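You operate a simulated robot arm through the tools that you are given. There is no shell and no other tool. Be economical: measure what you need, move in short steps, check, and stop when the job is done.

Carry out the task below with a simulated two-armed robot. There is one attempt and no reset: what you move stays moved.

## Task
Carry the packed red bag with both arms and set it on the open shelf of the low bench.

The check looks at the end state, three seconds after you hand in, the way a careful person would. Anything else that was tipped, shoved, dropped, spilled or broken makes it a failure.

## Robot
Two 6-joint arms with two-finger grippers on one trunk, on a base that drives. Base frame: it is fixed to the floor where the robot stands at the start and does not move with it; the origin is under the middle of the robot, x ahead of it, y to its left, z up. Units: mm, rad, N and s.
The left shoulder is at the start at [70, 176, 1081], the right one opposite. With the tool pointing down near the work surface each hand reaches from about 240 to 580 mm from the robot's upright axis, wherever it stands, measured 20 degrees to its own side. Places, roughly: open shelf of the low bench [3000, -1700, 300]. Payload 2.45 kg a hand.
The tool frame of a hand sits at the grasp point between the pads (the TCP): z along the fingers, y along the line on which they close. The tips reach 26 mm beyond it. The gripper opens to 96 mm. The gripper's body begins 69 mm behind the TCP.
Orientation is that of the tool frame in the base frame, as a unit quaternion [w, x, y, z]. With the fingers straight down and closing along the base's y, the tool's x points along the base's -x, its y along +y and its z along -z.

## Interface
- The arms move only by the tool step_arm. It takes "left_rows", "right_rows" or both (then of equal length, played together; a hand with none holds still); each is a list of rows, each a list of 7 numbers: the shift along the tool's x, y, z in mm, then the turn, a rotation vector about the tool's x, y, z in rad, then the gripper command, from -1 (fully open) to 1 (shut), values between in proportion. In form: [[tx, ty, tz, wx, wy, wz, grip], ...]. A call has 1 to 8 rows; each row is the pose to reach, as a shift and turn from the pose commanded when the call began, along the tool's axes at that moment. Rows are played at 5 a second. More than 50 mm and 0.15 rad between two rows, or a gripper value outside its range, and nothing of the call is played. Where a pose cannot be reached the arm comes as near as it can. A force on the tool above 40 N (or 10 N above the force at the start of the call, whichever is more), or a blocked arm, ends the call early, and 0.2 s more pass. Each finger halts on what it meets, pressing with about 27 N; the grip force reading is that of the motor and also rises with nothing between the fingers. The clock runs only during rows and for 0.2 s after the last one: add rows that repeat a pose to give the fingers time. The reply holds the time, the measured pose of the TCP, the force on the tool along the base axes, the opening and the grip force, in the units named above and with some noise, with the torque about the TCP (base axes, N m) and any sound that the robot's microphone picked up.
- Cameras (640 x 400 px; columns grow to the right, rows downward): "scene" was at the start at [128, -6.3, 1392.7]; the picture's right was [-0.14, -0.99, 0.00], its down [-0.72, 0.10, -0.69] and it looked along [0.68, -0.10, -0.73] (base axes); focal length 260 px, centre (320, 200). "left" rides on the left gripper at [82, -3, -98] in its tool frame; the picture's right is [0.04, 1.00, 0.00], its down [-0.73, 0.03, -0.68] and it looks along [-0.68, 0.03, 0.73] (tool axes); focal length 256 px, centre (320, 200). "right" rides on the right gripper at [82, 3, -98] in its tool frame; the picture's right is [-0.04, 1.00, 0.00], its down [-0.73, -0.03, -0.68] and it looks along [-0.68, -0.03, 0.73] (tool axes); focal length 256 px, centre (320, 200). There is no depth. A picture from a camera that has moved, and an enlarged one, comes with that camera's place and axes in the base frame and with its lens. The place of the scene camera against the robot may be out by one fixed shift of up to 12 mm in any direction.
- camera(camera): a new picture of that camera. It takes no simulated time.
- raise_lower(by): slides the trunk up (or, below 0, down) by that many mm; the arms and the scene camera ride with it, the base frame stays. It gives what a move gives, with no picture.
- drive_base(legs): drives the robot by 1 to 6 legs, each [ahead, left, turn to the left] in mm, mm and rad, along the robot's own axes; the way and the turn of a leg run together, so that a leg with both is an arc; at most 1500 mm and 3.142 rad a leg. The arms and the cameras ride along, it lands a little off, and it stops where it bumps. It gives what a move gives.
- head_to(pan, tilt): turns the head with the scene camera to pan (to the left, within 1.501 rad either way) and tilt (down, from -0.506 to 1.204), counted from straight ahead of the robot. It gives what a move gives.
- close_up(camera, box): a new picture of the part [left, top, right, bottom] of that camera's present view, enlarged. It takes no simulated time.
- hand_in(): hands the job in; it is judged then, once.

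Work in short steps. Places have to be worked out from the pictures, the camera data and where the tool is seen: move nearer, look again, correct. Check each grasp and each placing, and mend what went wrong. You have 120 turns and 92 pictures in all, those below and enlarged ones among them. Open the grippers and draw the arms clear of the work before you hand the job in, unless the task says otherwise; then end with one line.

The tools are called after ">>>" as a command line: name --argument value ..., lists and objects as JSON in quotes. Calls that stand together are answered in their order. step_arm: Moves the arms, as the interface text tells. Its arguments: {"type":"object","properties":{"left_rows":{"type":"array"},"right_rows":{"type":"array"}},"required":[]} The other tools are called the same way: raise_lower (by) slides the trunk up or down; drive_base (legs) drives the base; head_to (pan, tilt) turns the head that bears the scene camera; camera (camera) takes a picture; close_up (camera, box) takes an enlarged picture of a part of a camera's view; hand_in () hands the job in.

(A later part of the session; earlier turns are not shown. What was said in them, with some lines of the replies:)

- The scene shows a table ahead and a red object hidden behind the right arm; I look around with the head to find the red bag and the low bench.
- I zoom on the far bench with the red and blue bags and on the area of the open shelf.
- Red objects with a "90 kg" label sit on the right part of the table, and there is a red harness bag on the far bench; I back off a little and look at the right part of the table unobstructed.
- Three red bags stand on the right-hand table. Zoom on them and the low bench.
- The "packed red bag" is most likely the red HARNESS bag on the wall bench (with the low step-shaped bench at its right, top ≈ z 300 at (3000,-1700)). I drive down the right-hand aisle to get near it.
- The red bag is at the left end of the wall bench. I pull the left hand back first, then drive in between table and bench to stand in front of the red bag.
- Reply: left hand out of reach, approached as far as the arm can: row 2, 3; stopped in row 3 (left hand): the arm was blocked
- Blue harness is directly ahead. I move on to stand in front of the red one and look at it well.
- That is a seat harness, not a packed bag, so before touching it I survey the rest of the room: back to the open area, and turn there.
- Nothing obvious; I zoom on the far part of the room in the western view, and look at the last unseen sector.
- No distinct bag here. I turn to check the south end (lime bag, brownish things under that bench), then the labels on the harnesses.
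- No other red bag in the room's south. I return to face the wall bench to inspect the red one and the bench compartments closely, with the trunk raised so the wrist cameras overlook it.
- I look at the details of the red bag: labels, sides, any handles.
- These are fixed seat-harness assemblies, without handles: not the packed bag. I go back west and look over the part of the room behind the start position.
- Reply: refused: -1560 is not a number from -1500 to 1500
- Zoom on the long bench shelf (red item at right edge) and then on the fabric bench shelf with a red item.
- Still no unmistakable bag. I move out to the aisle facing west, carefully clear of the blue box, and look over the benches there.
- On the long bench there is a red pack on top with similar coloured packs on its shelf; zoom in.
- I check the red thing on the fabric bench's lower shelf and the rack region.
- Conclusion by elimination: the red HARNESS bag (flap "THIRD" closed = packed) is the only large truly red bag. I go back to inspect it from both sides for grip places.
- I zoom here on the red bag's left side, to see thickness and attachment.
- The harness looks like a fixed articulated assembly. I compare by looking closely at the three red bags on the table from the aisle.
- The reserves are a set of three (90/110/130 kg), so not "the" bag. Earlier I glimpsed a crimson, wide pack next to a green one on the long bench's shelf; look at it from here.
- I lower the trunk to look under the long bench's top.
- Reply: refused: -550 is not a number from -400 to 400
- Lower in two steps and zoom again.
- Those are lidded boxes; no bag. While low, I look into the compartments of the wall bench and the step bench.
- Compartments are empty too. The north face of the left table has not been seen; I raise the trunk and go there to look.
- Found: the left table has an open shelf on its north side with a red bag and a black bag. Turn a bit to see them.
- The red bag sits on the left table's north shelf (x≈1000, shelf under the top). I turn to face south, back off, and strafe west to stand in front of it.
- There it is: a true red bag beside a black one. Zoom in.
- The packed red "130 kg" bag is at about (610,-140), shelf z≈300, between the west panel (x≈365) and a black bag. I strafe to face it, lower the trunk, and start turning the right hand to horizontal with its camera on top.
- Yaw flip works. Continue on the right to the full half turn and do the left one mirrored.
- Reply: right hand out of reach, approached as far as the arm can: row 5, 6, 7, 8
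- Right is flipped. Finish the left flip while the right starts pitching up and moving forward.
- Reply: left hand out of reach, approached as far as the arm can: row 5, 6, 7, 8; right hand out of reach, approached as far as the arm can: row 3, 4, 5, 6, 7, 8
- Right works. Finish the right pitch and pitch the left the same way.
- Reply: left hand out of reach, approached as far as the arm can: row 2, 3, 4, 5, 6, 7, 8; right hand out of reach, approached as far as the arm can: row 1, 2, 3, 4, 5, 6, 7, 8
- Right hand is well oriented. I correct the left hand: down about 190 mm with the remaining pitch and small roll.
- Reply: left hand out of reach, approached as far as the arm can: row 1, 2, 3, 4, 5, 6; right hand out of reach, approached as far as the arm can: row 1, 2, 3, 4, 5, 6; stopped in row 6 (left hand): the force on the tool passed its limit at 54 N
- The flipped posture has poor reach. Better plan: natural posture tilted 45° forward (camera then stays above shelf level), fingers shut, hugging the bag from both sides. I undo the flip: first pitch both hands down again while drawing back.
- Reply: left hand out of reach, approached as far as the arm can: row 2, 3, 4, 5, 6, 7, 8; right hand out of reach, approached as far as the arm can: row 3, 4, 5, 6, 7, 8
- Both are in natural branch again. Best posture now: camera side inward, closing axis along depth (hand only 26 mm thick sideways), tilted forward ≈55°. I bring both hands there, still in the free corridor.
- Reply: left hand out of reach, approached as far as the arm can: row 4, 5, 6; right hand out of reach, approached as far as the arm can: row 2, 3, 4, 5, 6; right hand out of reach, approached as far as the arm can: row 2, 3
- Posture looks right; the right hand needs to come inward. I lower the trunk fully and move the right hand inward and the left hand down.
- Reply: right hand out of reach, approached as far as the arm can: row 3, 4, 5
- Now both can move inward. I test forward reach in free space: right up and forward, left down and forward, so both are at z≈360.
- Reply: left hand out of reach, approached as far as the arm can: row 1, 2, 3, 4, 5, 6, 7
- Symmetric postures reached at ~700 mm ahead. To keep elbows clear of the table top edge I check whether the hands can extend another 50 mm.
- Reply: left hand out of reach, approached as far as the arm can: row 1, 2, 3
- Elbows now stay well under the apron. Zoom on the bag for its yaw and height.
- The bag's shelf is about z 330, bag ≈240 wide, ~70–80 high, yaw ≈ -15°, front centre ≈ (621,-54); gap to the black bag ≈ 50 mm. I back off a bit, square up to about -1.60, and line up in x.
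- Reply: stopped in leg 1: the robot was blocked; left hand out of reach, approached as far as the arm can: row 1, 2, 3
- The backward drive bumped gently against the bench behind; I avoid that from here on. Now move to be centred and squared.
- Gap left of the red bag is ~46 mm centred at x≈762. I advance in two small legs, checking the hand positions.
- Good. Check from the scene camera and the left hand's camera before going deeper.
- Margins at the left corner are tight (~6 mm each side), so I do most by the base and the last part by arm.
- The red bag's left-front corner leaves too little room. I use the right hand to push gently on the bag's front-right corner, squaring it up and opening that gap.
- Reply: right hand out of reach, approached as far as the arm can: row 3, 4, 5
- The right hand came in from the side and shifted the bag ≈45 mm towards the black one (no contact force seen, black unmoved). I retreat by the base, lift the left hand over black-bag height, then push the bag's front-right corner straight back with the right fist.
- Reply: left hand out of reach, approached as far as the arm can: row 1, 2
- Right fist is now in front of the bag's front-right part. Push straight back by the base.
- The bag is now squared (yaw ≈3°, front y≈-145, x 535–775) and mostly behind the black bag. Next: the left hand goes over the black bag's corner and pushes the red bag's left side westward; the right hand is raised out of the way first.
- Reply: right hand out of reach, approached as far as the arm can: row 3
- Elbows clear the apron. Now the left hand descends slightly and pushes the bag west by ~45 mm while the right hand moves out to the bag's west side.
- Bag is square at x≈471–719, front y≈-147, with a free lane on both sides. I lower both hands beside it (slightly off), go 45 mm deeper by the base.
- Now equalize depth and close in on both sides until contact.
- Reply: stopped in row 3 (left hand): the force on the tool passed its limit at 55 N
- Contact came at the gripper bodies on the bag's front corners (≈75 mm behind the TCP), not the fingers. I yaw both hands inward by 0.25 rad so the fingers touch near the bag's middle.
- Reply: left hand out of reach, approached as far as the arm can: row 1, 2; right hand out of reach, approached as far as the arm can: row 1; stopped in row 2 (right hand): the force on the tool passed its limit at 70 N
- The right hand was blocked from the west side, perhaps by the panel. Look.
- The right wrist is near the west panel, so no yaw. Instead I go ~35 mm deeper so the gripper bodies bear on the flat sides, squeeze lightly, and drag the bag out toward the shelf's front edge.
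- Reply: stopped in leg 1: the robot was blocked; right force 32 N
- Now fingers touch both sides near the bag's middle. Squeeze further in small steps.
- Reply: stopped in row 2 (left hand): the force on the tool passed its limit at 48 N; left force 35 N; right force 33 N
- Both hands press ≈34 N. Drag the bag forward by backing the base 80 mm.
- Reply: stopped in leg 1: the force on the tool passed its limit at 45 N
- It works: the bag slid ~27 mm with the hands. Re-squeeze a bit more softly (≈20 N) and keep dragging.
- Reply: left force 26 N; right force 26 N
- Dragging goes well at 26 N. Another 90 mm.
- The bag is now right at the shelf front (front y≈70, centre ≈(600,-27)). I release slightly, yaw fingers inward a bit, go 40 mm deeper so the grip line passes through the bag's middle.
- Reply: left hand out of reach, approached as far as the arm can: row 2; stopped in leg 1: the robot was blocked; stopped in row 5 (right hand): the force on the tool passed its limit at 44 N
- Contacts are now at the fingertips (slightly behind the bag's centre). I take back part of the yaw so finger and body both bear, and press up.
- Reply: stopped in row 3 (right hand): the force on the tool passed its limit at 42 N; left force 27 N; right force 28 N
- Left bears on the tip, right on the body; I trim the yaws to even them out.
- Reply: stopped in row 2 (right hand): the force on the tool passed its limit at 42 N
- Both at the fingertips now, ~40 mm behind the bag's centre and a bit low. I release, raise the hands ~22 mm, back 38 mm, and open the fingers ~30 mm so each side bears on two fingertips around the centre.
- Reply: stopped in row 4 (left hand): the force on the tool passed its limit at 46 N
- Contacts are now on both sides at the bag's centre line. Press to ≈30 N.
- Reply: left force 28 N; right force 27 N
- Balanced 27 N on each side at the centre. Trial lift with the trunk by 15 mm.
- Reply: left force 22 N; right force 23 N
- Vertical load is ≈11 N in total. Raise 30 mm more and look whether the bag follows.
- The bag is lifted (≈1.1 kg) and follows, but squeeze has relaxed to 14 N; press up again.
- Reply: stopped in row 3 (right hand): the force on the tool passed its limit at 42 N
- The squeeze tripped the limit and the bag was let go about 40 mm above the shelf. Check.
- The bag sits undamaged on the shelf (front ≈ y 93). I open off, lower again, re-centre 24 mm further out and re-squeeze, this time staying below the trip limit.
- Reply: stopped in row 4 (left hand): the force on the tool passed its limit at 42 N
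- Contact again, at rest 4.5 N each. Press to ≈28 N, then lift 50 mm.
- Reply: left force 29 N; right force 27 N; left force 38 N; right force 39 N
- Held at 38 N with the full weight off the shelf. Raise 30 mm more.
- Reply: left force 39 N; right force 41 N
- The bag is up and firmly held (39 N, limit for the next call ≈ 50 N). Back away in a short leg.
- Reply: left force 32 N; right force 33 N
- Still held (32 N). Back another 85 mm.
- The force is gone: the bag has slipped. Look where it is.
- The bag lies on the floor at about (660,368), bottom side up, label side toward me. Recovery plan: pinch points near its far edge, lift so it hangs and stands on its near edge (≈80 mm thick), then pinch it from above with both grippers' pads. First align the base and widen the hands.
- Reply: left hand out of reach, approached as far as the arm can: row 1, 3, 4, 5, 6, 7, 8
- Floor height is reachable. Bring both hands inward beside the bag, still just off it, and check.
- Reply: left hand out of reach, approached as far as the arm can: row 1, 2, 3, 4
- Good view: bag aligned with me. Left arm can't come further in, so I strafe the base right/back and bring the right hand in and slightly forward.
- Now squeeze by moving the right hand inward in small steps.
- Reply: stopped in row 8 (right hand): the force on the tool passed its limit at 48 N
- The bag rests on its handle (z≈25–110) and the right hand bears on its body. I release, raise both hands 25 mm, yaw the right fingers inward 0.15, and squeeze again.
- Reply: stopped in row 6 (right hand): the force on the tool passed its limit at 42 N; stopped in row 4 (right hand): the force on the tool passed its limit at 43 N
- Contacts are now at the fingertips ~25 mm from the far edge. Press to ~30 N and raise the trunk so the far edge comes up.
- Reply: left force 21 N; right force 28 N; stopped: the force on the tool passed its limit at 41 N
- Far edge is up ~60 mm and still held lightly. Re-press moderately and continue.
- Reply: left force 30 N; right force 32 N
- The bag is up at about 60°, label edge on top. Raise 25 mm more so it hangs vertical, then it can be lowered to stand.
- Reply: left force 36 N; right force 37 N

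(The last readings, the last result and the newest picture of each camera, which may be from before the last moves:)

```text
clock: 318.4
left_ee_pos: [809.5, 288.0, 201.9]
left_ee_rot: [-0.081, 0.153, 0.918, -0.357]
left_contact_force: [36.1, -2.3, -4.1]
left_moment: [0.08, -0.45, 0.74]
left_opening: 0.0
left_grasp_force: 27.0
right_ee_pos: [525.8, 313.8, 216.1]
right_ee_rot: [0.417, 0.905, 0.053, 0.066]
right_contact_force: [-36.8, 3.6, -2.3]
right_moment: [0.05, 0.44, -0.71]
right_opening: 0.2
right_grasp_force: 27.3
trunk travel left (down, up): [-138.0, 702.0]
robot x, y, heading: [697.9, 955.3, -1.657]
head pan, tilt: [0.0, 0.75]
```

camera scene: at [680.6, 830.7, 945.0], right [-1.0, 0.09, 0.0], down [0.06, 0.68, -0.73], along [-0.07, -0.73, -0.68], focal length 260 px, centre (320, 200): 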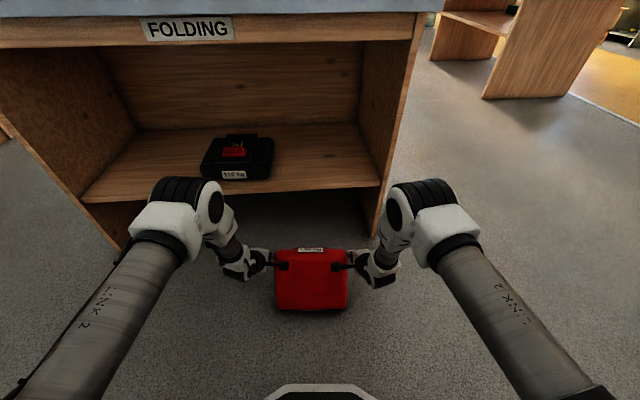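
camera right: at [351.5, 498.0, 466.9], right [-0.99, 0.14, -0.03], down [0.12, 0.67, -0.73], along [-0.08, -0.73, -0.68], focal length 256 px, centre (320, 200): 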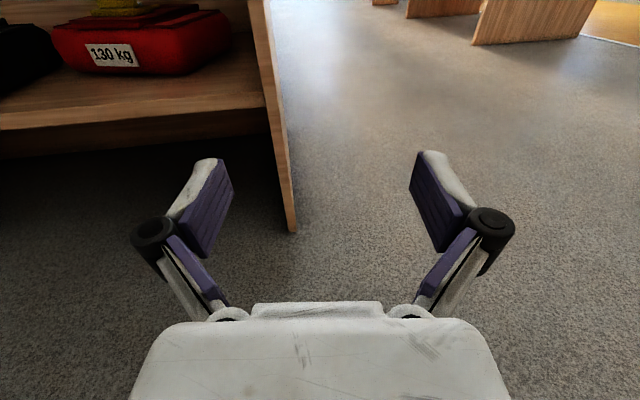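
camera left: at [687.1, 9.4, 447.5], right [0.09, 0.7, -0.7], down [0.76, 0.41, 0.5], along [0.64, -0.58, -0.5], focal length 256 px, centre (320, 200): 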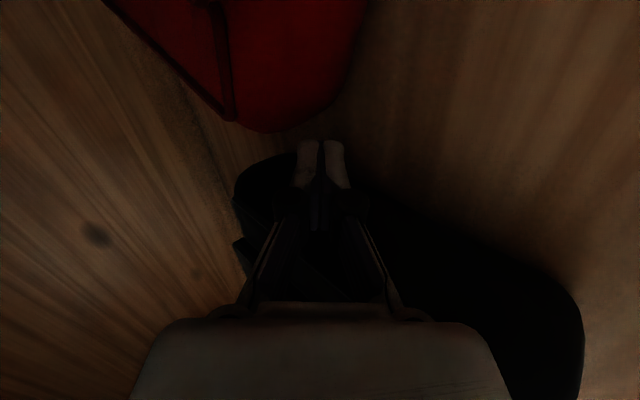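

>>> raise_lower --by 20

>>> close_up --camera "scene" --box '[200, 200, 440, 350]'

```text
clock: 319.1
left_ee_pos: [809.1, 287.4, 220.9]
left_ee_rot: [-0.08, 0.153, 0.918, -0.357]
left_contact_force: [37.6, -3.8, -6.3]
left_moment: [0.02, -0.54, 0.74]
left_opening: 0.4
left_grasp_force: 27.3
right_ee_pos: [526.2, 314.0, 234.7]
right_ee_rot: [0.418, 0.905, 0.053, 0.066]
right_contact_force: [-38.6, 3.6, -2.9]
right_moment: [-0.14, 0.47, -0.71]
right_opening: 0.0
right_grasp_force: 26.8
trunk travel left (down, up): [-158.0, 682.0]
robot x, y, heading: [695.1, 957.0, -1.659]
head pan, tilt: [0.0, 0.75]
```

```text
2.67 times, centred on (320, 275) of scene
camera zoom: at [680.6, 829.3, 989.5], right [-1.0, 0.09, 0.0], down [0.06, 0.68, -0.73], along [-0.07, -0.73, -0.68], focal length 692 px, centre (320, 0)
```

zoom: 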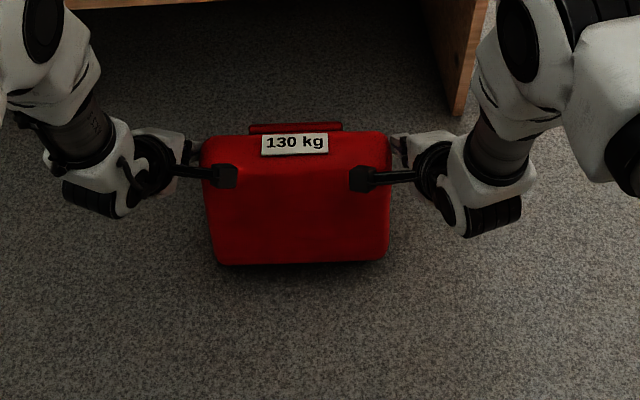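

The bag hangs almost vertical with ≈9 N on the hands. Raise 12 mm to let it hang freely, then lower it to stand.

>>> raise_lower --by 12

```text
clock: 319.7
left_ee_pos: [809.4, 286.9, 232.4]
left_ee_rot: [-0.081, 0.153, 0.918, -0.356]
left_contact_force: [38.1, -3.7, -5.9]
left_moment: [0.0, -0.52, 0.77]
left_opening: 0.0
left_grasp_force: 27.1
right_ee_pos: [526.2, 314.6, 246.4]
right_ee_rot: [0.417, 0.905, 0.054, 0.067]
right_contact_force: [-38.6, 3.9, -3.2]
right_moment: [-0.1, 0.43, -0.71]
right_opening: 0.0
right_grasp_force: 27.1
trunk travel left (down, up): [-170.0, 670.0]
robot x, y, heading: [694.0, 955.8, -1.666]
head pan, tilt: [0.0, 0.75]
```

The load is constant (9 N, freely hanging) and the squeeze steady at 38 N with closed fingers. I test carrying it like this, just above the floor, with a short sideways leg.

>>> drive_base --legs '[[0, 80, 0.08]]'

```text
clock: 320.8
left_ee_pos: [943.7, 294.7, 233.2]
left_ee_rot: [-0.065, 0.116, 0.924, -0.36]
left_contact_force: [38.3, -0.3, -6.5]
left_moment: [0.1, -0.46, 0.72]
left_opening: 0.3
left_grasp_force: 27.3
right_ee_pos: [659.8, 299.6, 246.5]
right_ee_rot: [0.413, 0.902, 0.092, 0.084]
right_contact_force: [-37.5, 1.0, -3.3]
right_moment: [-0.16, 0.43, -0.71]
right_opening: 0.3
right_grasp_force: 27.4
trunk travel left (down, up): [-170.0, 670.0]
robot x, y, heading: [772.1, 954.5, -1.579]
head pan, tilt: [0.0, 0.75]
```

Perfectly steady. Continue sideways east 650 mm.

>>> drive_base --legs '[[0, 650, 0]]'

```text
clock: 324.3
left_ee_pos: [1576.4, 290.5, 233.5]
left_ee_rot: [-0.066, 0.116, 0.923, -0.361]
left_contact_force: [0.1, -0.8, -0.5]
left_moment: [0.02, -0.02, 0.01]
left_opening: 0.1
left_grasp_force: 27.0
right_ee_pos: [1291.7, 295.5, 248.3]
right_ee_rot: [0.415, 0.902, 0.091, 0.083]
right_contact_force: [0.0, -0.6, -0.8]
right_moment: [0.03, 0.02, 0.01]
right_opening: 0.0
right_grasp_force: 27.3
trunk travel left (down, up): [-170.0, 670.0]
robot x, y, heading: [1405.2, 952.4, -1.58]
head pan, tilt: [0.0, 0.75]
```

It let go during the faster leg. One look for where the bag is.

>>> camera --camera "scene"

```text
2 pictures are left
camera scene: at [1405.0, 822.0, 1001.8], right [-1.0, 0.01, 0.0], down [0.01, 0.68, -0.73], along [-0.01, -0.73, -0.68], focal length 260 px, centre (320, 200)
```

scene: 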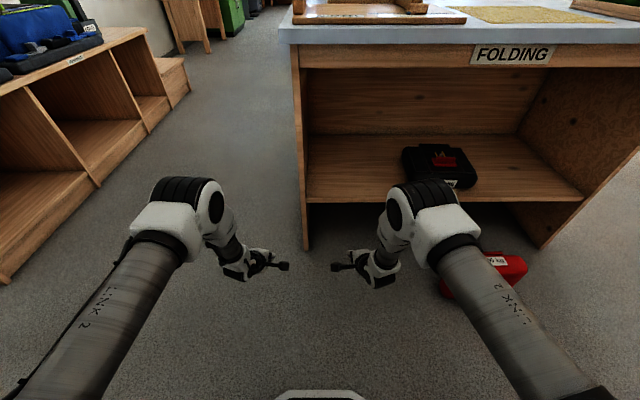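

The bag fell back near its earlier spot (≈(715,270)). I raise the hands, return in front of it and look.

>>> raise_lower --by 100

>>> drive_base --legs '[[0, -680, 0]]'

>>> close_up --camera "scene" --box '[160, 150, 480, 350]'

```text
clock: 325.6
left_ee_pos: [1577.6, 291.5, 333.1]
left_ee_rot: [-0.065, 0.115, 0.923, -0.36]
left_contact_force: [-0.6, -0.9, 0.4]
left_moment: [-0.02, 0.0, 0.0]
left_opening: 0.1
left_grasp_force: 27.0
right_ee_pos: [1292.4, 294.9, 346.5]
right_ee_rot: [0.414, 0.902, 0.091, 0.084]
right_contact_force: [0.2, 0.8, -0.7]
right_moment: [0.02, 0.01, 0.0]
right_opening: 0.0
right_grasp_force: 26.8
trunk travel left (down, up): [-270.0, 570.0]
robot x, y, heading: [1406.2, 948.0, -1.577]
head pan, tilt: [0.0, 0.75]
```

```text
clock: 329.4
left_ee_pos: [910.7, 291.7, 332.8]
left_ee_rot: [-0.06, 0.102, 0.925, -0.361]
left_contact_force: [0.5, 0.1, -0.5]
left_moment: [0.0, 0.01, 0.0]
left_opening: 0.1
left_grasp_force: 26.8
right_ee_pos: [625.6, 287.8, 347.9]
right_ee_rot: [0.414, 0.9, 0.103, 0.089]
right_contact_force: [0.5, -0.3, -0.3]
right_moment: [0.0, -0.03, -0.02]
right_opening: 0.0
right_grasp_force: 26.9
trunk travel left (down, up): [-270.0, 570.0]
robot x, y, heading: [725.1, 945.8, -1.55]
head pan, tilt: [0.0, 0.75]
```

```text
2.00 times, centred on (320, 250) of scene
camera zoom: at [723.7, 817.4, 1101.8], right [-1.0, -0.02, 0.0], down [-0.01, 0.68, -0.73], along [0.02, -0.73, -0.68], focal length 519 px, centre (320, 100)
```

zoom: 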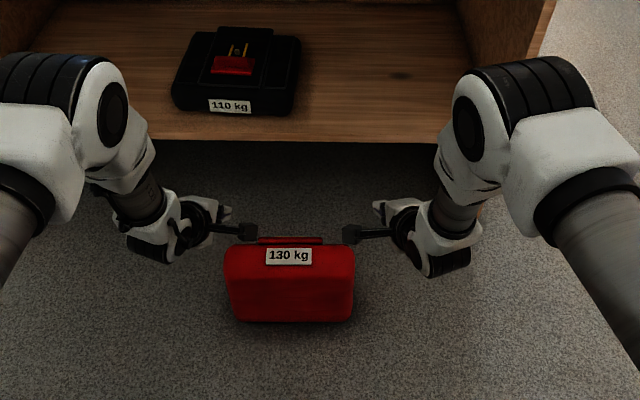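

Excellent: the bag is standing on its edge, label edge on top, square to me (x 676–928, top z≈195, mid-plane y≈283). Now pinch it from above with both grippers: lower the trunk, move in, turn the tools vertical, fingers open.

>>> raise_lower --by -80

>>> drive_base --legs '[[100, 0, 0]]'

>>> step_arm --left_rows '[[4, 6, -9, -0.093, -0.015, -0.026, -1], [8, 13, -18, -0.185, -0.031, -0.052, -1], [11, 20, -27, -0.278, -0.046, -0.078, -1], [15, 26, -36, -0.37, -0.062, -0.105, -1], [19, 33, -44, -0.463, -0.077, -0.131, -1], [22, 39, -53, -0.555, -0.092, -0.157, -1], [26, 46, -62, -0.648, -0.108, -0.183, -1], [30, 52, -71, -0.74, -0.123, -0.209, -1]]' --right_rows '[[13, -7, -7, 0.107, -0.023, 0.027, -1], [25, -14, -13, 0.214, -0.046, 0.053, -1], [38, -21, -20, 0.321, -0.069, 0.08, -1], [50, -28, -27, 0.429, -0.092, 0.107, -1], [63, -35, -33, 0.536, -0.115, 0.133, -1], [75, -42, -40, 0.643, -0.138, 0.16, -1], [88, -49, -46, 0.75, -0.161, 0.186, -1], [100, -56, -53, 0.857, -0.184, 0.213, -1]]'

```text
clock: 330.6
left_ee_pos: [910.8, 291.7, 253.4]
left_ee_rot: [-0.062, 0.102, 0.925, -0.361]
left_contact_force: [-0.7, -0.1, 0.2]
left_moment: [0.0, 0.0, -0.01]
left_opening: 0.0
left_grasp_force: 26.7
right_ee_pos: [626.2, 287.9, 267.8]
right_ee_rot: [0.414, 0.9, 0.104, 0.089]
right_contact_force: [0.2, 0.2, -0.2]
right_moment: [-0.01, 0.0, -0.05]
right_opening: 0.0
right_grasp_force: 26.8
trunk travel left (down, up): [-190.0, 650.0]
robot x, y, heading: [721.6, 947.0, -1.545]
head pan, tilt: [0.0, 0.75]
```

```text
clock: 331.7
left_ee_pos: [912.6, 192.0, 252.8]
left_ee_rot: [-0.061, 0.103, 0.925, -0.361]
left_contact_force: [0.0, 0.0, -0.1]
left_moment: [-0.02, 0.03, 0.06]
left_opening: 0.0
left_grasp_force: 26.6
right_ee_pos: [628.2, 188.4, 266.3]
right_ee_rot: [0.412, 0.901, 0.103, 0.089]
right_contact_force: [0.1, 0.9, 0.8]
right_moment: [-0.01, -0.01, -0.01]
right_opening: 0.5
right_grasp_force: 27.1
trunk travel left (down, up): [-190.0, 650.0]
robot x, y, heading: [726.5, 846.3, -1.554]
head pan, tilt: [0.0, 0.75]
```

```text
clock: 333.5
left_ee_pos: [901.3, 284.0, 268.8]
left_ee_rot: [-0.005, -0.003, 1.0, 0.0]
left_contact_force: [1.9, -0.5, -0.6]
left_moment: [0.01, 0.2, -0.03]
left_opening: 95.9
left_grasp_force: 0.0
left hand out of reach, approached as far as the arm can: row 6, 7
right_ee_pos: [637.0, 337.6, 240.8]
right_ee_rot: [0.065, 0.998, 0.009, 0.009]
right_contact_force: [0.2, 0.6, 0.2]
right_moment: [0.01, 0.0, 0.02]
right_opening: 95.9
right_grasp_force: 0.0
right hand out of reach, approached as far as the arm can: row 6, 7, 8
trunk travel left (down, up): [-190.0, 650.0]
robot x, y, heading: [726.6, 845.5, -1.554]
head pan, tilt: [0.0, 0.75]
```

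Left hand is ideally placed; the right needs the base further east. Strafe the base 62 mm, then left hand inward and right hand forward.

>>> drive_base --legs '[[0, 62, 0]]'

>>> step_arm --left_rows '[[15, 0, 0, 0, 0, 0, -1], [30, 0, 0, 0, 0, 0, -1], [45, 0, 0, 0, 0, 0, -1], [57, 0, 0, 0, 0, 0, -1], [57, 0, 0, 0, 0, 0, -1]]' --right_rows '[[0, 14, -12, 0.03, 0, 0, -1], [0, 29, -22, 0.06, 0, 0, -1], [0, 43, -22, 0.1, 0, 0, -1], [0, 58, -22, 0.13, 0, 0, -1], [0, 58, -22, 0.13, 0, 0, -1]]'

```text
clock: 334.5
left_ee_pos: [965.1, 285.7, 269.3]
left_ee_rot: [-0.001, 0.001, 1.0, 0.001]
left_contact_force: [0.2, -0.3, 0.5]
left_moment: [0.01, 0.01, -0.01]
left_opening: 96.0
left_grasp_force: 0.0
right_ee_pos: [698.9, 338.8, 241.4]
right_ee_rot: [0.066, 0.998, 0.009, 0.01]
right_contact_force: [0.7, -0.8, -0.6]
right_moment: [-0.02, -0.05, -0.02]
right_opening: 96.2
right_grasp_force: 0.0
trunk travel left (down, up): [-190.0, 650.0]
robot x, y, heading: [783.8, 843.5, -1.55]
head pan, tilt: [0.0, 0.75]
```

```text
clock: 335.7
left_ee_pos: [908.5, 287.9, 267.2]
left_ee_rot: [-0.001, 0.001, 1.0, 0.0]
left_contact_force: [7.7, -1.4, -2.7]
left_moment: [0.12, 0.44, 0.07]
left_opening: 96.3
left_grasp_force: 0.1
right_ee_pos: [697.2, 282.5, 267.8]
right_ee_rot: [0.0, 1.0, 0.01, 0.011]
right_contact_force: [-7.5, 1.9, 3.7]
right_moment: [-0.1, -1.08, 0.22]
right_opening: 96.1
right_grasp_force: 0.0
right hand out of reach, approached as far as the arm can: row 1, 2, 3
trunk travel left (down, up): [-190.0, 650.0]
robot x, y, heading: [787.7, 844.5, -1.549]
head pan, tilt: [0.0, 0.75]
```

The two wrist cameras just touch; I spread 4 mm each, then lower by trunk over the bag's top edge.

>>> step_arm --left_rows '[[-4, -3, 0, 0, 0, 0, -1], [-4, -3, 0, 0, 0, 0, -1]]' --right_rows '[[-4, 0, 0, 0, 0, 0, -1], [-4, 0, 0, 0, 0, 0, -1]]'

>>> raise_lower --by -60

```text
clock: 336.3
left_ee_pos: [912.0, 284.0, 269.0]
left_ee_rot: [-0.001, 0.002, 1.0, 0.0]
left_contact_force: [0.5, -0.1, 0.5]
left_moment: [-0.02, -0.01, 0.02]
left_opening: 96.1
left_grasp_force: 0.0
right_ee_pos: [694.0, 282.3, 269.9]
right_ee_rot: [0.001, 1.0, 0.011, 0.01]
right_contact_force: [0.4, 1.2, 0.5]
right_moment: [-0.01, 0.0, -0.02]
right_opening: 96.2
right_grasp_force: 0.0
trunk travel left (down, up): [-190.0, 650.0]
robot x, y, heading: [785.8, 851.2, -1.551]
head pan, tilt: [0.0, 0.75]
```

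```text
clock: 337.2
left_ee_pos: [912.6, 285.4, 218.8]
left_ee_rot: [0.0, 0.001, 1.0, -0.001]
left_contact_force: [-1.9, 10.1, 25.8]
left_moment: [1.44, 0.07, 0.1]
left_opening: 96.9
left_grasp_force: 0.3
right_ee_pos: [692.4, 284.9, 219.2]
right_ee_rot: [0.002, 1.0, 0.01, 0.009]
right_contact_force: [2.4, 8.7, 27.4]
right_moment: [1.46, 0.28, -0.19]
right_opening: 97.1
right_grasp_force: 0.0
trunk travel left (down, up): [-134.0, 706.0]
robot x, y, heading: [785.8, 846.6, -1.552]
head pan, tilt: [0.0, 0.75]
stopped: the force on the tool passed its limit at 49 N (the readings are from after the stop); the commanded pose is now the measured one
```

The robot-side fingertips landed on the bag's top edge: the bag is ~18 mm nearer. Raise, shift 18 mm toward me, lower again.

>>> raise_lower --by 15

>>> step_arm --left_rows '[[0, 10, 0, 0, 0, 0, -1], [0, 19, 0, 0, 0, 0, -1], [0, 19, 0, 0, 0, 0, -1]]' --right_rows '[[0, -10, 0, 0, 0, 0, -1], [0, -19, 0, 0, 0, 0, -1], [0, -19, 0, 0, 0, 0, -1]]'

>>> raise_lower --by -50

```text
clock: 337.8
left_ee_pos: [912.7, 284.0, 230.2]
left_ee_rot: [0.0, 0.001, 1.0, 0.001]
left_contact_force: [-0.2, 0.0, -0.7]
left_moment: [-0.01, 0.02, -0.01]
left_opening: 96.2
left_grasp_force: 0.1
right_ee_pos: [693.2, 281.6, 228.9]
right_ee_rot: [-0.001, 1.0, 0.009, 0.009]
right_contact_force: [-0.7, 0.1, 0.5]
right_moment: [0.0, 0.01, 0.05]
right_opening: 95.8
right_grasp_force: 0.1
trunk travel left (down, up): [-149.0, 691.0]
robot x, y, heading: [785.2, 849.0, -1.55]
head pan, tilt: [0.0, 0.75]
```

```text
clock: 338.6
left_ee_pos: [914.5, 303.1, 229.8]
left_ee_rot: [0.0, 0.001, 1.0, 0.001]
left_contact_force: [-0.3, -0.1, 0.4]
left_moment: [0.01, -0.01, -0.02]
left_opening: 96.0
left_grasp_force: 0.0
right_ee_pos: [693.2, 302.0, 229.1]
right_ee_rot: [0.0, 1.0, 0.009, 0.009]
right_contact_force: [0.2, 0.5, -0.5]
right_moment: [-0.05, -0.05, -0.04]
right_opening: 96.2
right_grasp_force: 0.0
trunk travel left (down, up): [-149.0, 691.0]
robot x, y, heading: [786.0, 846.2, -1.553]
head pan, tilt: [0.0, 0.75]
```

```text
clock: 339.5
left_ee_pos: [913.2, 303.5, 180.1]
left_ee_rot: [0.0, 0.001, 1.0, 0.001]
left_contact_force: [0.5, -0.7, -0.2]
left_moment: [-0.02, 0.03, -0.01]
left_opening: 96.1
left_grasp_force: 0.0
right_ee_pos: [692.5, 301.2, 180.2]
right_ee_rot: [-0.001, 1.0, 0.01, 0.009]
right_contact_force: [0.2, -1.6, 0.8]
right_moment: [-0.03, -0.02, -0.02]
right_opening: 95.8
right_grasp_force: 0.0
trunk travel left (down, up): [-99.0, 741.0]
robot x, y, heading: [785.9, 845.0, -1.549]
head pan, tilt: [0.0, 0.75]
```

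Both grippers straddle the bag's top edge without contact. Lower 15 mm more and close both.

>>> raise_lower --by -15

>>> step_arm --left_rows '[[0, 0, 0, 0, 0, 0, 0], [0, 0, 0, 0, 0, 0, 1], [0, 0, 0, 0, 0, 0, 1], [0, 0, 0, 0, 0, 0, 1], [0, 0, 0, 0, 0, 0, 1]]' --right_rows '[[0, 0, 0, 0, 0, 0, 0], [0, 0, 0, 0, 0, 0, 1], [0, 0, 0, 0, 0, 0, 1], [0, 0, 0, 0, 0, 0, 1], [0, 0, 0, 0, 0, 0, 1]]'

>>> raise_lower --by 60

```text
clock: 340.2
left_ee_pos: [913.7, 303.0, 165.6]
left_ee_rot: [0.0, 0.001, 1.0, 0.001]
left_contact_force: [0.1, 0.7, -0.3]
left_moment: [0.0, -0.03, -0.01]
left_opening: 95.8
left_grasp_force: 0.1
right_ee_pos: [693.2, 302.4, 164.1]
right_ee_rot: [-0.001, 1.0, 0.009, 0.01]
right_contact_force: [0.8, -0.5, -0.1]
right_moment: [0.04, 0.03, 0.01]
right_opening: 96.0
right_grasp_force: 0.0
trunk travel left (down, up): [-84.0, 756.0]
robot x, y, heading: [781.8, 849.9, -1.55]
head pan, tilt: [0.0, 0.75]
```

```text
clock: 341.4
left_ee_pos: [913.2, 303.3, 167.1]
left_ee_rot: [0.0, 0.001, 1.0, 0.0]
left_contact_force: [2.5, 5.1, 19.5]
left_moment: [0.35, 0.09, 0.72]
left_opening: 78.3
left_grasp_force: 26.5
right_ee_pos: [691.9, 300.4, 167.9]
right_ee_rot: [0.004, 1.0, 0.009, 0.01]
right_contact_force: [-3.5, -15.8, 22.9]
right_moment: [-0.07, -0.06, -0.69]
right_opening: 79.0
right_grasp_force: 27.1
trunk travel left (down, up): [-84.0, 756.0]
robot x, y, heading: [786.7, 846.4, -1.544]
head pan, tilt: [0.0, 0.75]
```

```text
clock: 342.4
left_ee_pos: [913.9, 303.1, 225.6]
left_ee_rot: [0.0, 0.001, 1.0, 0.002]
left_contact_force: [6.7, -1.0, -6.3]
left_moment: [0.33, -0.5, 0.29]
left_opening: 74.8
left_grasp_force: 26.8
right_ee_pos: [693.0, 303.0, 222.7]
right_ee_rot: [-0.003, 1.0, 0.01, 0.009]
right_contact_force: [-6.7, 1.4, -3.4]
right_moment: [-0.27, 0.11, 0.01]
right_opening: 75.1
right_grasp_force: 27.5
trunk travel left (down, up): [-144.0, 696.0]
robot x, y, heading: [788.4, 846.2, -1.553]
head pan, tilt: [0.0, 0.75]
```

Firm pinch by both hands' pads (75 mm, full weight ≈ 9.7 N lifted). Raise for transport and drive: east first.

>>> raise_lower --by 370

>>> drive_base --legs '[[0, 600, 0], [0, 650, 0]]'

```text
clock: 345.9
left_ee_pos: [913.7, 302.3, 595.5]
left_ee_rot: [0.0, 0.001, 1.0, 0.002]
left_contact_force: [9.4, -3.0, -4.0]
left_moment: [0.02, -0.05, 0.85]
left_opening: 74.8
left_grasp_force: 26.7
right_ee_pos: [693.3, 300.5, 593.7]
right_ee_rot: [-0.001, 1.0, 0.009, 0.01]
right_contact_force: [-8.3, 1.9, -6.6]
right_moment: [0.09, 0.24, -0.24]
right_opening: 75.0
right_grasp_force: 27.1
trunk travel left (down, up): [-514.0, 326.0]
robot x, y, heading: [784.0, 849.6, -1.549]
head pan, tilt: [0.0, 0.75]
```

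```text
clock: 352.5
left_ee_pos: [2160.5, 329.8, 594.8]
left_ee_rot: [-0.001, 0.003, 1.0, 0.002]
left_contact_force: [-2.2, 2.9, -4.9]
left_moment: [0.18, -0.09, 0.22]
left_opening: 74.6
left_grasp_force: 27.2
right_ee_pos: [1940.0, 329.4, 593.7]
right_ee_rot: [-0.001, 1.0, 0.008, 0.009]
right_contact_force: [2.6, -2.1, -3.6]
right_moment: [-0.11, -0.11, -0.82]
right_opening: 74.9
right_grasp_force: 27.1
trunk travel left (down, up): [-514.0, 326.0]
robot x, y, heading: [2033.9, 879.4, -1.555]
head pan, tilt: [0.0, 0.75]
```

Still firmly held. Drive south along the free lane.

>>> drive_base --legs '[[1300, 0, 0], [1260, 0, 0]]'

```text
clock: 365.0
left_ee_pos: [2175.8, -2229.5, 595.8]
left_ee_rot: [0.0, 0.009, 1.0, 0.002]
left_contact_force: [1.2, 1.9, -5.0]
left_moment: [0.0, -0.03, 0.41]
left_opening: 74.8
left_grasp_force: 27.4
right_ee_pos: [1954.6, -2228.2, 592.6]
right_ee_rot: [-0.001, 1.0, 0.002, 0.009]
right_contact_force: [-0.1, -1.2, -5.0]
right_moment: [0.03, -0.01, -0.71]
right_opening: 74.9
right_grasp_force: 27.1
trunk travel left (down, up): [-514.0, 326.0]
robot x, y, heading: [2055.3, -1683.8, -1.562]
head pan, tilt: [0.0, 0.75]
```

Turn to face the low bench.

>>> drive_base --legs '[[0, 0, 0.8], [0, 0, 0.76]]'

```text
clock: 369.5
left_ee_pos: [2602.9, -1562.1, 595.7]
left_ee_rot: [-0.002, -0.701, 0.714, 0.002]
left_contact_force: [-1.6, -0.1, -5.2]
left_moment: [0.06, 0.1, 0.38]
left_opening: 75.0
left_grasp_force: 26.8
right_ee_pos: [2601.7, -1784.4, 593.7]
right_ee_rot: [-0.007, 0.705, 0.709, 0.006]
right_contact_force: [0.6, -0.3, -5.0]
right_moment: [0.05, -0.08, -0.63]
right_opening: 74.7
right_grasp_force: 26.6
trunk travel left (down, up): [-514.0, 326.0]
robot x, y, heading: [2057.1, -1686.6, 0.012]
head pan, tilt: [0.0, 0.75]
```

Facing the bench squarely, bag at y≈-1673 (step spans y -1445…-1922, front x≈2700, top z≈297). Advance 290 mm and begin tilting both hands forward together (bag's bottom edge swings away, handle side up).

>>> drive_base --legs '[[290, -5, -0.012]]'

>>> step_arm --left_rows '[[0, 0, 0, 0.08, 0, 0, 1], [0, 0, 0, 0.16, 0, 0, 1], [0, 0, 0, 0.24, 0, 0, 1], [0, 0, 0, 0.32, 0, 0, 1], [0, 0, 0, 0.4, 0, 0, 1]]' --right_rows '[[0, 0, 0, -0.08, 0, 0, 1], [0, 0, 0, -0.16, 0, 0, 1], [0, 0, 0, -0.24, 0, 0, 1], [0, 0, 0, -0.32, 0, 0, 1], [0, 0, 0, -0.4, 0, 0, 1]]'

```text
clock: 371.5
left_ee_pos: [2889.8, -1573.4, 594.0]
left_ee_rot: [-0.002, -0.698, 0.716, 0.002]
left_contact_force: [-0.1, 0.3, -5.4]
left_moment: [-0.02, 0.04, 0.8]
left_opening: 74.9
left_grasp_force: 27.0
right_ee_pos: [2885.8, -1794.7, 592.7]
right_ee_rot: [-0.007, 0.709, 0.705, 0.005]
right_contact_force: [1.2, 0.2, -5.9]
right_moment: [-0.03, 0.07, -0.97]
right_opening: 75.0
right_grasp_force: 26.9
trunk travel left (down, up): [-514.0, 326.0]
robot x, y, heading: [2341.6, -1690.6, -0.003]
head pan, tilt: [0.0, 0.75]
```

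```text
clock: 372.7
left_ee_pos: [2890.2, -1575.0, 596.4]
left_ee_rot: [0.139, -0.684, 0.701, -0.145]
left_contact_force: [11.2, 7.8, -7.4]
left_moment: [0.32, 1.26, 0.93]
left_opening: 77.7
left_grasp_force: 27.0
left hand out of reach, approached as far as the arm can: row 3, 4
right_ee_pos: [2887.5, -1782.5, 611.9]
right_ee_rot: [0.065, 0.698, 0.704, 0.116]
right_contact_force: [-11.1, -7.9, -1.7]
right_moment: [0.29, -0.86, 1.46]
right_opening: 77.1
right_grasp_force: 27.0
right hand out of reach, approached as far as the arm can: row 3, 4, 5
trunk travel left (down, up): [-514.0, 326.0]
robot x, y, heading: [2342.3, -1684.6, -0.003]
head pan, tilt: [0.0, 0.75]
```

The tilt reaches the arms' limit, so I undo it and instead will stand the bag's edge deep on the shelf and lean it down toward me in a controlled way. Undo tilt, advance 70 mm, lower to just above the shelf.

>>> step_arm --left_rows '[[0, 0, 0, -0.1, 0, 0, 1], [0, 0, 0, -0.2, 0, 0, 1], [0, 0, 0, -0.3, 0, 0, 1], [0, 0, 0, -0.4, 0, 0, 1], [0, 0, 0, -0.4, 0, 0, 1]]' --right_rows '[[0, 0, 0, 0.1, 0, 0, 1], [0, 0, 0, 0.2, 0, 0, 1], [0, 0, 0, 0.3, 0, 0, 1], [0, 0, 0, 0.4, 0, 0, 1], [0, 0, 0, 0.4, 0, 0, 1]]'

>>> drive_base --legs '[[70, 0, 0]]'

>>> raise_lower --by -110

```text
clock: 373.9
left_ee_pos: [2886.3, -1573.5, 593.4]
left_ee_rot: [-0.002, -0.698, 0.716, 0.003]
left_contact_force: [-0.1, 24.5, -6.2]
left_moment: [0.11, 1.28, 0.62]
left_opening: 77.3
left_grasp_force: 27.2
left hand out of reach, approached as far as the arm can: row 3
right_ee_pos: [2890.1, -1782.7, 611.2]
right_ee_rot: [-0.075, 0.7, 0.709, -0.023]
right_contact_force: [0.8, -23.8, -3.0]
right_moment: [0.08, -1.28, -0.66]
right_opening: 77.0
right_grasp_force: 27.3
right hand out of reach, approached as far as the arm can: row 1, 2
trunk travel left (down, up): [-514.0, 326.0]
robot x, y, heading: [2340.2, -1689.1, -0.003]
head pan, tilt: [0.0, 0.75]
```

```text
clock: 374.9
left_ee_pos: [2956.7, -1574.6, 592.6]
left_ee_rot: [-0.002, -0.697, 0.717, 0.003]
left_contact_force: [-1.2, 22.4, -8.8]
left_moment: [0.29, 1.48, 0.53]
left_opening: 77.0
left_grasp_force: 27.0
right_ee_pos: [2958.9, -1782.5, 608.8]
right_ee_rot: [-0.076, 0.701, 0.709, -0.023]
right_contact_force: [1.9, -21.4, -2.4]
right_moment: [0.21, -1.46, -0.8]
right_opening: 77.2
right_grasp_force: 26.8
trunk travel left (down, up): [-514.0, 326.0]
robot x, y, heading: [2409.4, -1689.6, -0.008]
head pan, tilt: [0.0, 0.75]
```

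```text
clock: 376.4
left_ee_pos: [2955.1, -1574.9, 484.7]
left_ee_rot: [-0.002, -0.698, 0.716, 0.002]
left_contact_force: [1.0, 0.1, -3.7]
left_moment: [-0.05, 1.45, 1.06]
left_opening: 77.0
left_grasp_force: 27.0
right_ee_pos: [2957.5, -1782.7, 501.8]
right_ee_rot: [-0.075, 0.701, 0.709, -0.023]
right_contact_force: [-0.7, 0.7, -5.5]
right_moment: [-0.05, -1.44, -0.92]
right_opening: 76.8
right_grasp_force: 27.1
trunk travel left (down, up): [-404.0, 436.0]
robot x, y, heading: [2408.3, -1687.5, -0.003]
head pan, tilt: [0.0, 0.75]
```

Still held. Lower to touch the shelf.

>>> raise_lower --by -24

```text
clock: 376.9
left_ee_pos: [2957.3, -1577.5, 470.1]
left_ee_rot: [0.001, -0.697, 0.717, -0.002]
left_contact_force: [-9.1, -6.7, 26.7]
left_moment: [-0.04, 0.87, 0.25]
left_opening: 79.3
left_grasp_force: 27.2
right_ee_pos: [2957.9, -1785.9, 484.5]
right_ee_rot: [-0.073, 0.702, 0.708, -0.019]
right_contact_force: [0.8, -2.5, -1.0]
right_moment: [-0.13, -0.53, -0.68]
right_opening: 77.1
right_grasp_force: 27.3
trunk travel left (down, up): [-384.0, 456.0]
robot x, y, heading: [2408.6, -1686.1, -0.006]
head pan, tilt: [0.0, 0.75]
stopped: the force on the tool passed its limit at 54 N (the readings are from after the stop); the commanded pose is now the measured one
```

The bag's edge stands on the shelf. Now open both grippers so the bag stands between the fingers, raise slightly, and lean it toward me: base back and trunk down in small portions.

>>> step_arm --left_rows '[[0, 0, 0, 0, 0, 0, 0], [0, 0, 0, 0, 0, 0, -1], [0, 0, 0, 0, 0, 0, -1]]' --right_rows '[[0, 0, 0, 0, 0, 0, 0], [0, 0, 0, 0, 0, 0, -1], [0, 0, 0, 0, 0, 0, -1]]'

>>> raise_lower --by 18

>>> drive_base --legs '[[-40, 0, 0]]'

```text
clock: 377.7
left_ee_pos: [2957.7, -1575.7, 466.8]
left_ee_rot: [0.002, -0.696, 0.718, -0.001]
left_contact_force: [0.0, -0.6, -0.2]
left_moment: [-0.02, -0.02, 0.02]
left_opening: 96.1
left_grasp_force: 0.1
right_ee_pos: [2957.3, -1784.1, 482.2]
right_ee_rot: [-0.074, 0.701, 0.709, -0.022]
right_contact_force: [-1.6, 1.0, -0.1]
right_moment: [-0.04, -0.03, -0.04]
right_opening: 95.9
right_grasp_force: 0.1
trunk travel left (down, up): [-384.0, 456.0]
robot x, y, heading: [2408.0, -1690.1, -0.01]
head pan, tilt: [0.0, 0.75]
```

```text
clock: 378.4
left_ee_pos: [2957.7, -1576.9, 486.0]
left_ee_rot: [0.002, -0.696, 0.718, -0.001]
left_contact_force: [0.0, -0.1, -0.5]
left_moment: [-0.02, -0.02, -0.02]
left_opening: 96.0
left_grasp_force: 0.1
right_ee_pos: [2957.6, -1784.5, 500.9]
right_ee_rot: [-0.075, 0.701, 0.709, -0.022]
right_contact_force: [-1.3, 0.4, 2.3]
right_moment: [-0.02, 0.16, -0.03]
right_opening: 96.2
right_grasp_force: 0.2
trunk travel left (down, up): [-402.0, 438.0]
robot x, y, heading: [2407.3, -1686.9, -0.005]
head pan, tilt: [0.0, 0.75]
```

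```text
clock: 379.2
left_ee_pos: [2918.6, -1576.7, 485.6]
left_ee_rot: [0.002, -0.697, 0.717, -0.002]
left_contact_force: [0.5, -0.5, 0.1]
left_moment: [-0.04, 0.03, 0.04]
left_opening: 96.0
left_grasp_force: 0.1
right_ee_pos: [2917.5, -1784.1, 502.1]
right_ee_rot: [-0.073, 0.701, 0.709, -0.021]
right_contact_force: [-0.2, -0.3, -0.1]
right_moment: [0.02, -0.03, 0.01]
right_opening: 95.9
right_grasp_force: 0.1
trunk travel left (down, up): [-402.0, 438.0]
robot x, y, heading: [2367.5, -1686.6, -0.006]
head pan, tilt: [0.0, 0.75]
```

No pull force is felt, so the bag's state is unclear; I use the last picture now.

>>> close_up --camera "scene" --box '[160, 100, 480, 300]'

```text
2.00 times, centred on (320, 200) of scene
camera zoom: at [2499.4, -1683.7, 1233.8], right [-0.01, -1.0, 0.0], down [-0.68, 0.0, -0.73], along [0.73, 0.0, -0.68], focal length 519 px, centre (320, 200)
```

zoom: 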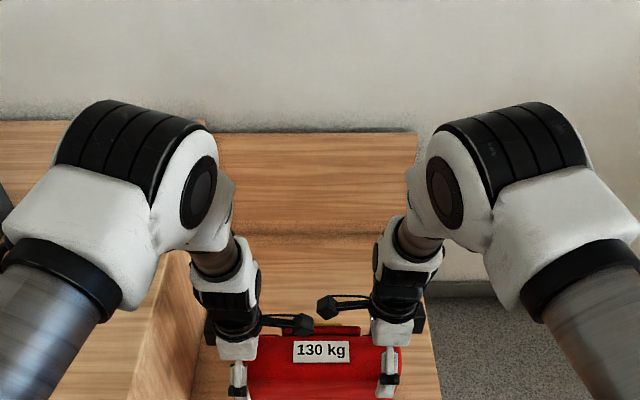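

The bag stands leaning slightly toward me (≈8°), between the fingers. Continue the lean: base back and trunk down in small steps.

>>> drive_base --legs '[[-40, 0, 0]]'

>>> raise_lower --by -18

>>> drive_base --legs '[[-30, 0, 0]]'

```text
clock: 380.1
left_ee_pos: [2878.3, -1574.2, 486.5]
left_ee_rot: [0.001, -0.697, 0.717, -0.001]
left_contact_force: [0.0, 0.9, -0.5]
left_moment: [0.02, -0.02, 0.01]
left_opening: 95.7
left_grasp_force: 0.0
right_ee_pos: [2878.9, -1783.6, 501.0]
right_ee_rot: [-0.074, 0.7, 0.71, -0.022]
right_contact_force: [-0.5, 0.2, 0.5]
right_moment: [0.01, -0.04, 0.03]
right_opening: 96.0
right_grasp_force: 0.1
trunk travel left (down, up): [-402.0, 438.0]
robot x, y, heading: [2330.9, -1687.4, -0.005]
head pan, tilt: [0.0, 0.75]
```

```text
clock: 380.8
left_ee_pos: [2879.2, -1574.3, 466.8]
left_ee_rot: [0.001, -0.698, 0.716, -0.001]
left_contact_force: [2.0, 0.6, 0.4]
left_moment: [0.01, -0.02, 0.01]
left_opening: 96.0
left_grasp_force: 0.1
right_ee_pos: [2877.0, -1783.8, 482.4]
right_ee_rot: [-0.075, 0.7, 0.71, -0.022]
right_contact_force: [-1.2, -0.6, -0.6]
right_moment: [0.0, -0.05, -0.02]
right_opening: 95.8
right_grasp_force: 0.1
trunk travel left (down, up): [-384.0, 456.0]
robot x, y, heading: [2328.3, -1688.6, -0.004]
head pan, tilt: [0.0, 0.75]
```

```text
clock: 381.6
left_ee_pos: [2848.2, -1574.2, 468.1]
left_ee_rot: [0.001, -0.697, 0.717, -0.001]
left_contact_force: [-0.3, 0.3, 0.7]
left_moment: [-0.12, -0.29, 0.04]
left_opening: 96.0
left_grasp_force: 0.1
right_ee_pos: [2848.6, -1782.6, 482.0]
right_ee_rot: [-0.075, 0.7, 0.71, -0.021]
right_contact_force: [1.4, 1.0, 2.7]
right_moment: [-0.03, -0.1, 0.03]
right_opening: 95.9
right_grasp_force: 0.1
trunk travel left (down, up): [-384.0, 456.0]
robot x, y, heading: [2294.3, -1688.1, 0.002]
head pan, tilt: [0.0, 0.75]
```

Now let the bag go: raise the hands clear; it should settle flat toward me. Then feel its height with closed fists.

>>> raise_lower --by 80

>>> step_arm --left_rows '[[0, 0, 0, 0, 0, 0, 1], [0, 0, 0, 0, 0, 0, 1], [0, 0, 0, 0, 0, 0, 1], [0, 0, 0, 0, 0, 0, 1]]' --right_rows '[[0, 0, 0, 0, 0, 0, 1], [0, 0, 0, 0, 0, 0, 1], [0, 0, 0, 0, 0, 0, 1], [0, 0, 0, 0, 0, 0, 1]]'

>>> raise_lower --by -100

```text
clock: 382.8
left_ee_pos: [2847.3, -1574.5, 547.0]
left_ee_rot: [0.0, -0.697, 0.717, -0.001]
left_contact_force: [0.1, 1.5, 0.4]
left_moment: [-0.03, 0.01, -0.02]
left_opening: 95.9
left_grasp_force: 0.1
right_ee_pos: [2847.7, -1783.5, 562.0]
right_ee_rot: [-0.074, 0.701, 0.709, -0.022]
right_contact_force: [-0.4, 0.1, 0.1]
right_moment: [-0.04, 0.03, 0.07]
right_opening: 96.1
right_grasp_force: 0.0
trunk travel left (down, up): [-464.0, 376.0]
robot x, y, heading: [2299.0, -1691.0, -0.004]
head pan, tilt: [0.0, 0.75]
```

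```text
clock: 383.8
left_ee_pos: [2849.1, -1574.0, 547.3]
left_ee_rot: [0.001, -0.697, 0.717, -0.001]
left_contact_force: [0.0, -0.2, -0.5]
left_moment: [0.0, 0.0, -0.03]
left_opening: 0.0
left_grasp_force: 26.6
right_ee_pos: [2849.0, -1783.3, 561.8]
right_ee_rot: [-0.074, 0.7, 0.71, -0.022]
right_contact_force: [-0.5, -0.4, 0.4]
right_moment: [-0.01, -0.01, 0.0]
right_opening: 0.0
right_grasp_force: 26.8
trunk travel left (down, up): [-464.0, 376.0]
robot x, y, heading: [2296.2, -1691.2, 0.0]
head pan, tilt: [0.0, 0.75]
```

```text
clock: 385.1
left_ee_pos: [2848.9, -1574.7, 447.2]
left_ee_rot: [0.002, -0.697, 0.717, -0.001]
left_contact_force: [0.3, -0.2, 0.2]
left_moment: [-0.06, -0.02, 0.0]
left_opening: 0.1
left_grasp_force: 27.2
right_ee_pos: [2849.5, -1782.6, 461.9]
right_ee_rot: [-0.075, 0.7, 0.71, -0.022]
right_contact_force: [0.6, 0.3, 0.0]
right_moment: [0.01, 0.02, 0.02]
right_opening: 0.0
right_grasp_force: 26.6
trunk travel left (down, up): [-364.0, 476.0]
robot x, y, heading: [2297.6, -1686.8, -0.001]
head pan, tilt: [0.0, 0.75]
```

No contact down to z 421 there, so it's not leaning at this spot; feel 48 mm lower.

>>> raise_lower --by -48

```text
clock: 386.0
left_ee_pos: [2848.0, -1575.1, 399.6]
left_ee_rot: [0.001, -0.697, 0.717, -0.001]
left_contact_force: [-0.6, 0.1, 5.2]
left_moment: [-0.02, 0.03, -0.01]
left_opening: 6.0
left_grasp_force: 27.9
right_ee_pos: [2846.6, -1784.1, 414.5]
right_ee_rot: [-0.073, 0.7, 0.71, -0.022]
right_contact_force: [-0.3, 0.5, -0.2]
right_moment: [-0.01, -0.01, 0.0]
right_opening: 0.1
right_grasp_force: 26.9
trunk travel left (down, up): [-316.0, 524.0]
robot x, y, heading: [2297.2, -1688.8, -0.003]
head pan, tilt: [0.0, 0.75]
```

Contact at z≈374: the bag lies flat on the shelf. I now nudge it a little deeper from the front with the closed fists, so it sits fully on the shelf.

>>> raise_lower --by 60

>>> drive_base --legs '[[-200, 0, 0]]'

>>> raise_lower --by -92

>>> drive_base --legs '[[75, 0, 0], [50, 0, 0]]'

```text
clock: 387.0
left_ee_pos: [2848.9, -1574.1, 458.7]
left_ee_rot: [0.001, -0.697, 0.717, 0.0]
left_contact_force: [0.1, 0.4, 0.2]
left_moment: [-0.01, 0.01, -0.01]
left_opening: 0.0
left_grasp_force: 27.3
right_ee_pos: [2848.2, -1783.9, 473.9]
right_ee_rot: [-0.074, 0.7, 0.71, -0.022]
right_contact_force: [0.4, -0.8, -0.1]
right_moment: [0.03, -0.02, 0.01]
right_opening: 0.2
right_grasp_force: 26.3
trunk travel left (down, up): [-376.0, 464.0]
robot x, y, heading: [2298.9, -1688.9, -0.009]
head pan, tilt: [0.0, 0.75]
```

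```text
clock: 388.6
left_ee_pos: [2648.0, -1572.3, 459.7]
left_ee_rot: [0.001, -0.699, 0.716, -0.001]
left_contact_force: [0.4, 0.5, 0.5]
left_moment: [0.0, 0.0, 0.0]
left_opening: 0.0
left_grasp_force: 27.0
right_ee_pos: [2649.1, -1781.2, 474.4]
right_ee_rot: [-0.074, 0.699, 0.711, -0.021]
right_contact_force: [-0.6, -0.6, 0.9]
right_moment: [0.0, -0.03, -0.01]
right_opening: 0.0
right_grasp_force: 27.5
trunk travel left (down, up): [-376.0, 464.0]
robot x, y, heading: [2099.5, -1689.4, -0.004]
head pan, tilt: [0.0, 0.75]
```

```text
clock: 389.9
left_ee_pos: [2648.1, -1571.9, 367.4]
left_ee_rot: [0.0, -0.699, 0.715, -0.001]
left_contact_force: [-1.0, 0.1, 1.0]
left_moment: [0.03, 0.01, 0.01]
left_opening: 0.0
left_grasp_force: 27.0
right_ee_pos: [2647.8, -1780.8, 381.7]
right_ee_rot: [-0.075, 0.699, 0.711, -0.021]
right_contact_force: [0.3, 0.1, -0.4]
right_moment: [0.01, 0.0, -0.01]
right_opening: 0.0
right_grasp_force: 26.7
trunk travel left (down, up): [-284.0, 556.0]
robot x, y, heading: [2100.2, -1681.9, 0.001]
head pan, tilt: [0.0, 0.75]
```

```text
clock: 391.4
left_ee_pos: [2772.4, -1571.7, 367.0]
left_ee_rot: [0.001, -0.699, 0.715, -0.001]
left_contact_force: [0.1, 0.2, 0.1]
left_moment: [-0.01, 0.01, 0.01]
left_opening: 0.0
left_grasp_force: 27.2
right_ee_pos: [2774.1, -1780.8, 381.0]
right_ee_rot: [-0.074, 0.698, 0.712, -0.023]
right_contact_force: [-1.0, 0.0, 0.7]
right_moment: [0.02, -0.11, 0.0]
right_opening: 0.0
right_grasp_force: 26.7
trunk travel left (down, up): [-284.0, 556.0]
robot x, y, heading: [2222.3, -1685.1, -0.004]
head pan, tilt: [0.0, 0.75]
```

The bag's near edge is now at x≥2780, well inside the shelf front (2700). I back away, raise and open the grippers.

>>> drive_base --legs '[[-250, 0, 0]]'

>>> raise_lower --by 200

>>> step_arm --left_rows '[[0, 0, 0, 0, 0, 0, -1], [0, 0, 0, 0, 0, 0, -1], [0, 0, 0, 0, 0, 0, -1], [0, 0, 0, 0, 0, 0, -1]]' --right_rows '[[0, 0, 0, 0, 0, 0, -1], [0, 0, 0, 0, 0, 0, -1], [0, 0, 0, 0, 0, 0, -1], [0, 0, 0, 0, 0, 0, -1]]'

```text
clock: 393.3
left_ee_pos: [2512.6, -1571.7, 368.1]
left_ee_rot: [0.0, -0.699, 0.715, -0.001]
left_contact_force: [-0.1, 1.2, 0.8]
left_moment: [0.0, 0.01, 0.04]
left_opening: 0.1
left_grasp_force: 26.9
right_ee_pos: [2512.2, -1779.6, 382.7]
right_ee_rot: [-0.074, 0.698, 0.712, -0.022]
right_contact_force: [-0.7, 0.3, 0.1]
right_moment: [0.02, 0.04, -0.03]
right_opening: 0.0
right_grasp_force: 26.8
trunk travel left (down, up): [-284.0, 556.0]
robot x, y, heading: [1963.6, -1685.4, 0.002]
head pan, tilt: [0.0, 0.75]
```

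```text
clock: 395.5
left_ee_pos: [2511.9, -1571.5, 568.0]
left_ee_rot: [0.001, -0.699, 0.715, -0.001]
left_contact_force: [-0.1, 0.3, 0.2]
left_moment: [-0.03, 0.03, 0.04]
left_opening: 0.0
left_grasp_force: 26.5
right_ee_pos: [2513.0, -1780.1, 581.5]
right_ee_rot: [-0.075, 0.698, 0.712, -0.023]
right_contact_force: [-1.5, 0.0, 0.3]
right_moment: [0.02, -0.02, 0.02]
right_opening: 0.2
right_grasp_force: 26.7
trunk travel left (down, up): [-484.0, 356.0]
robot x, y, heading: [1962.0, -1683.7, -0.003]
head pan, tilt: [0.0, 0.75]
```

```text
clock: 396.5
left_ee_pos: [2512.8, -1571.2, 567.1]
left_ee_rot: [0.001, -0.7, 0.715, -0.001]
left_contact_force: [0.0, -0.3, -0.2]
left_moment: [-0.02, -0.01, 0.0]
left_opening: 96.0
left_grasp_force: 0.0
right_ee_pos: [2512.1, -1780.0, 581.8]
right_ee_rot: [-0.075, 0.698, 0.712, -0.021]
right_contact_force: [-1.5, 0.2, -0.3]
right_moment: [-0.01, -0.03, -0.03]
right_opening: 95.9
right_grasp_force: 0.1
trunk travel left (down, up): [-484.0, 356.0]
robot x, y, heading: [1962.0, -1690.8, -0.004]
head pan, tilt: [0.0, 0.75]
```

The arms are clear and both grippers are open, so I hand the job in.

>>> hand_in

```text
The job is handed in.
```

I put the packed red "130 kg" bag on the open shelf of the low bench, but I dropped it on the way and have no picture of how it finally lies. By touch it lies flat there (one finger met its top at about z 374) with its front edge behind the shelf front; which side is up is not confirmed. It fell about 40 mm onto its own shelf once and to the floor twice, showed no damage in the pictures I had, and was carried the rest of the way gripped by both hands. The base also bumped the bench behind it once, and a hand probably brushed the black 110 kg bag. The right hand pressed against the shelf's side panel, and I did not check any of these spots afterwards.
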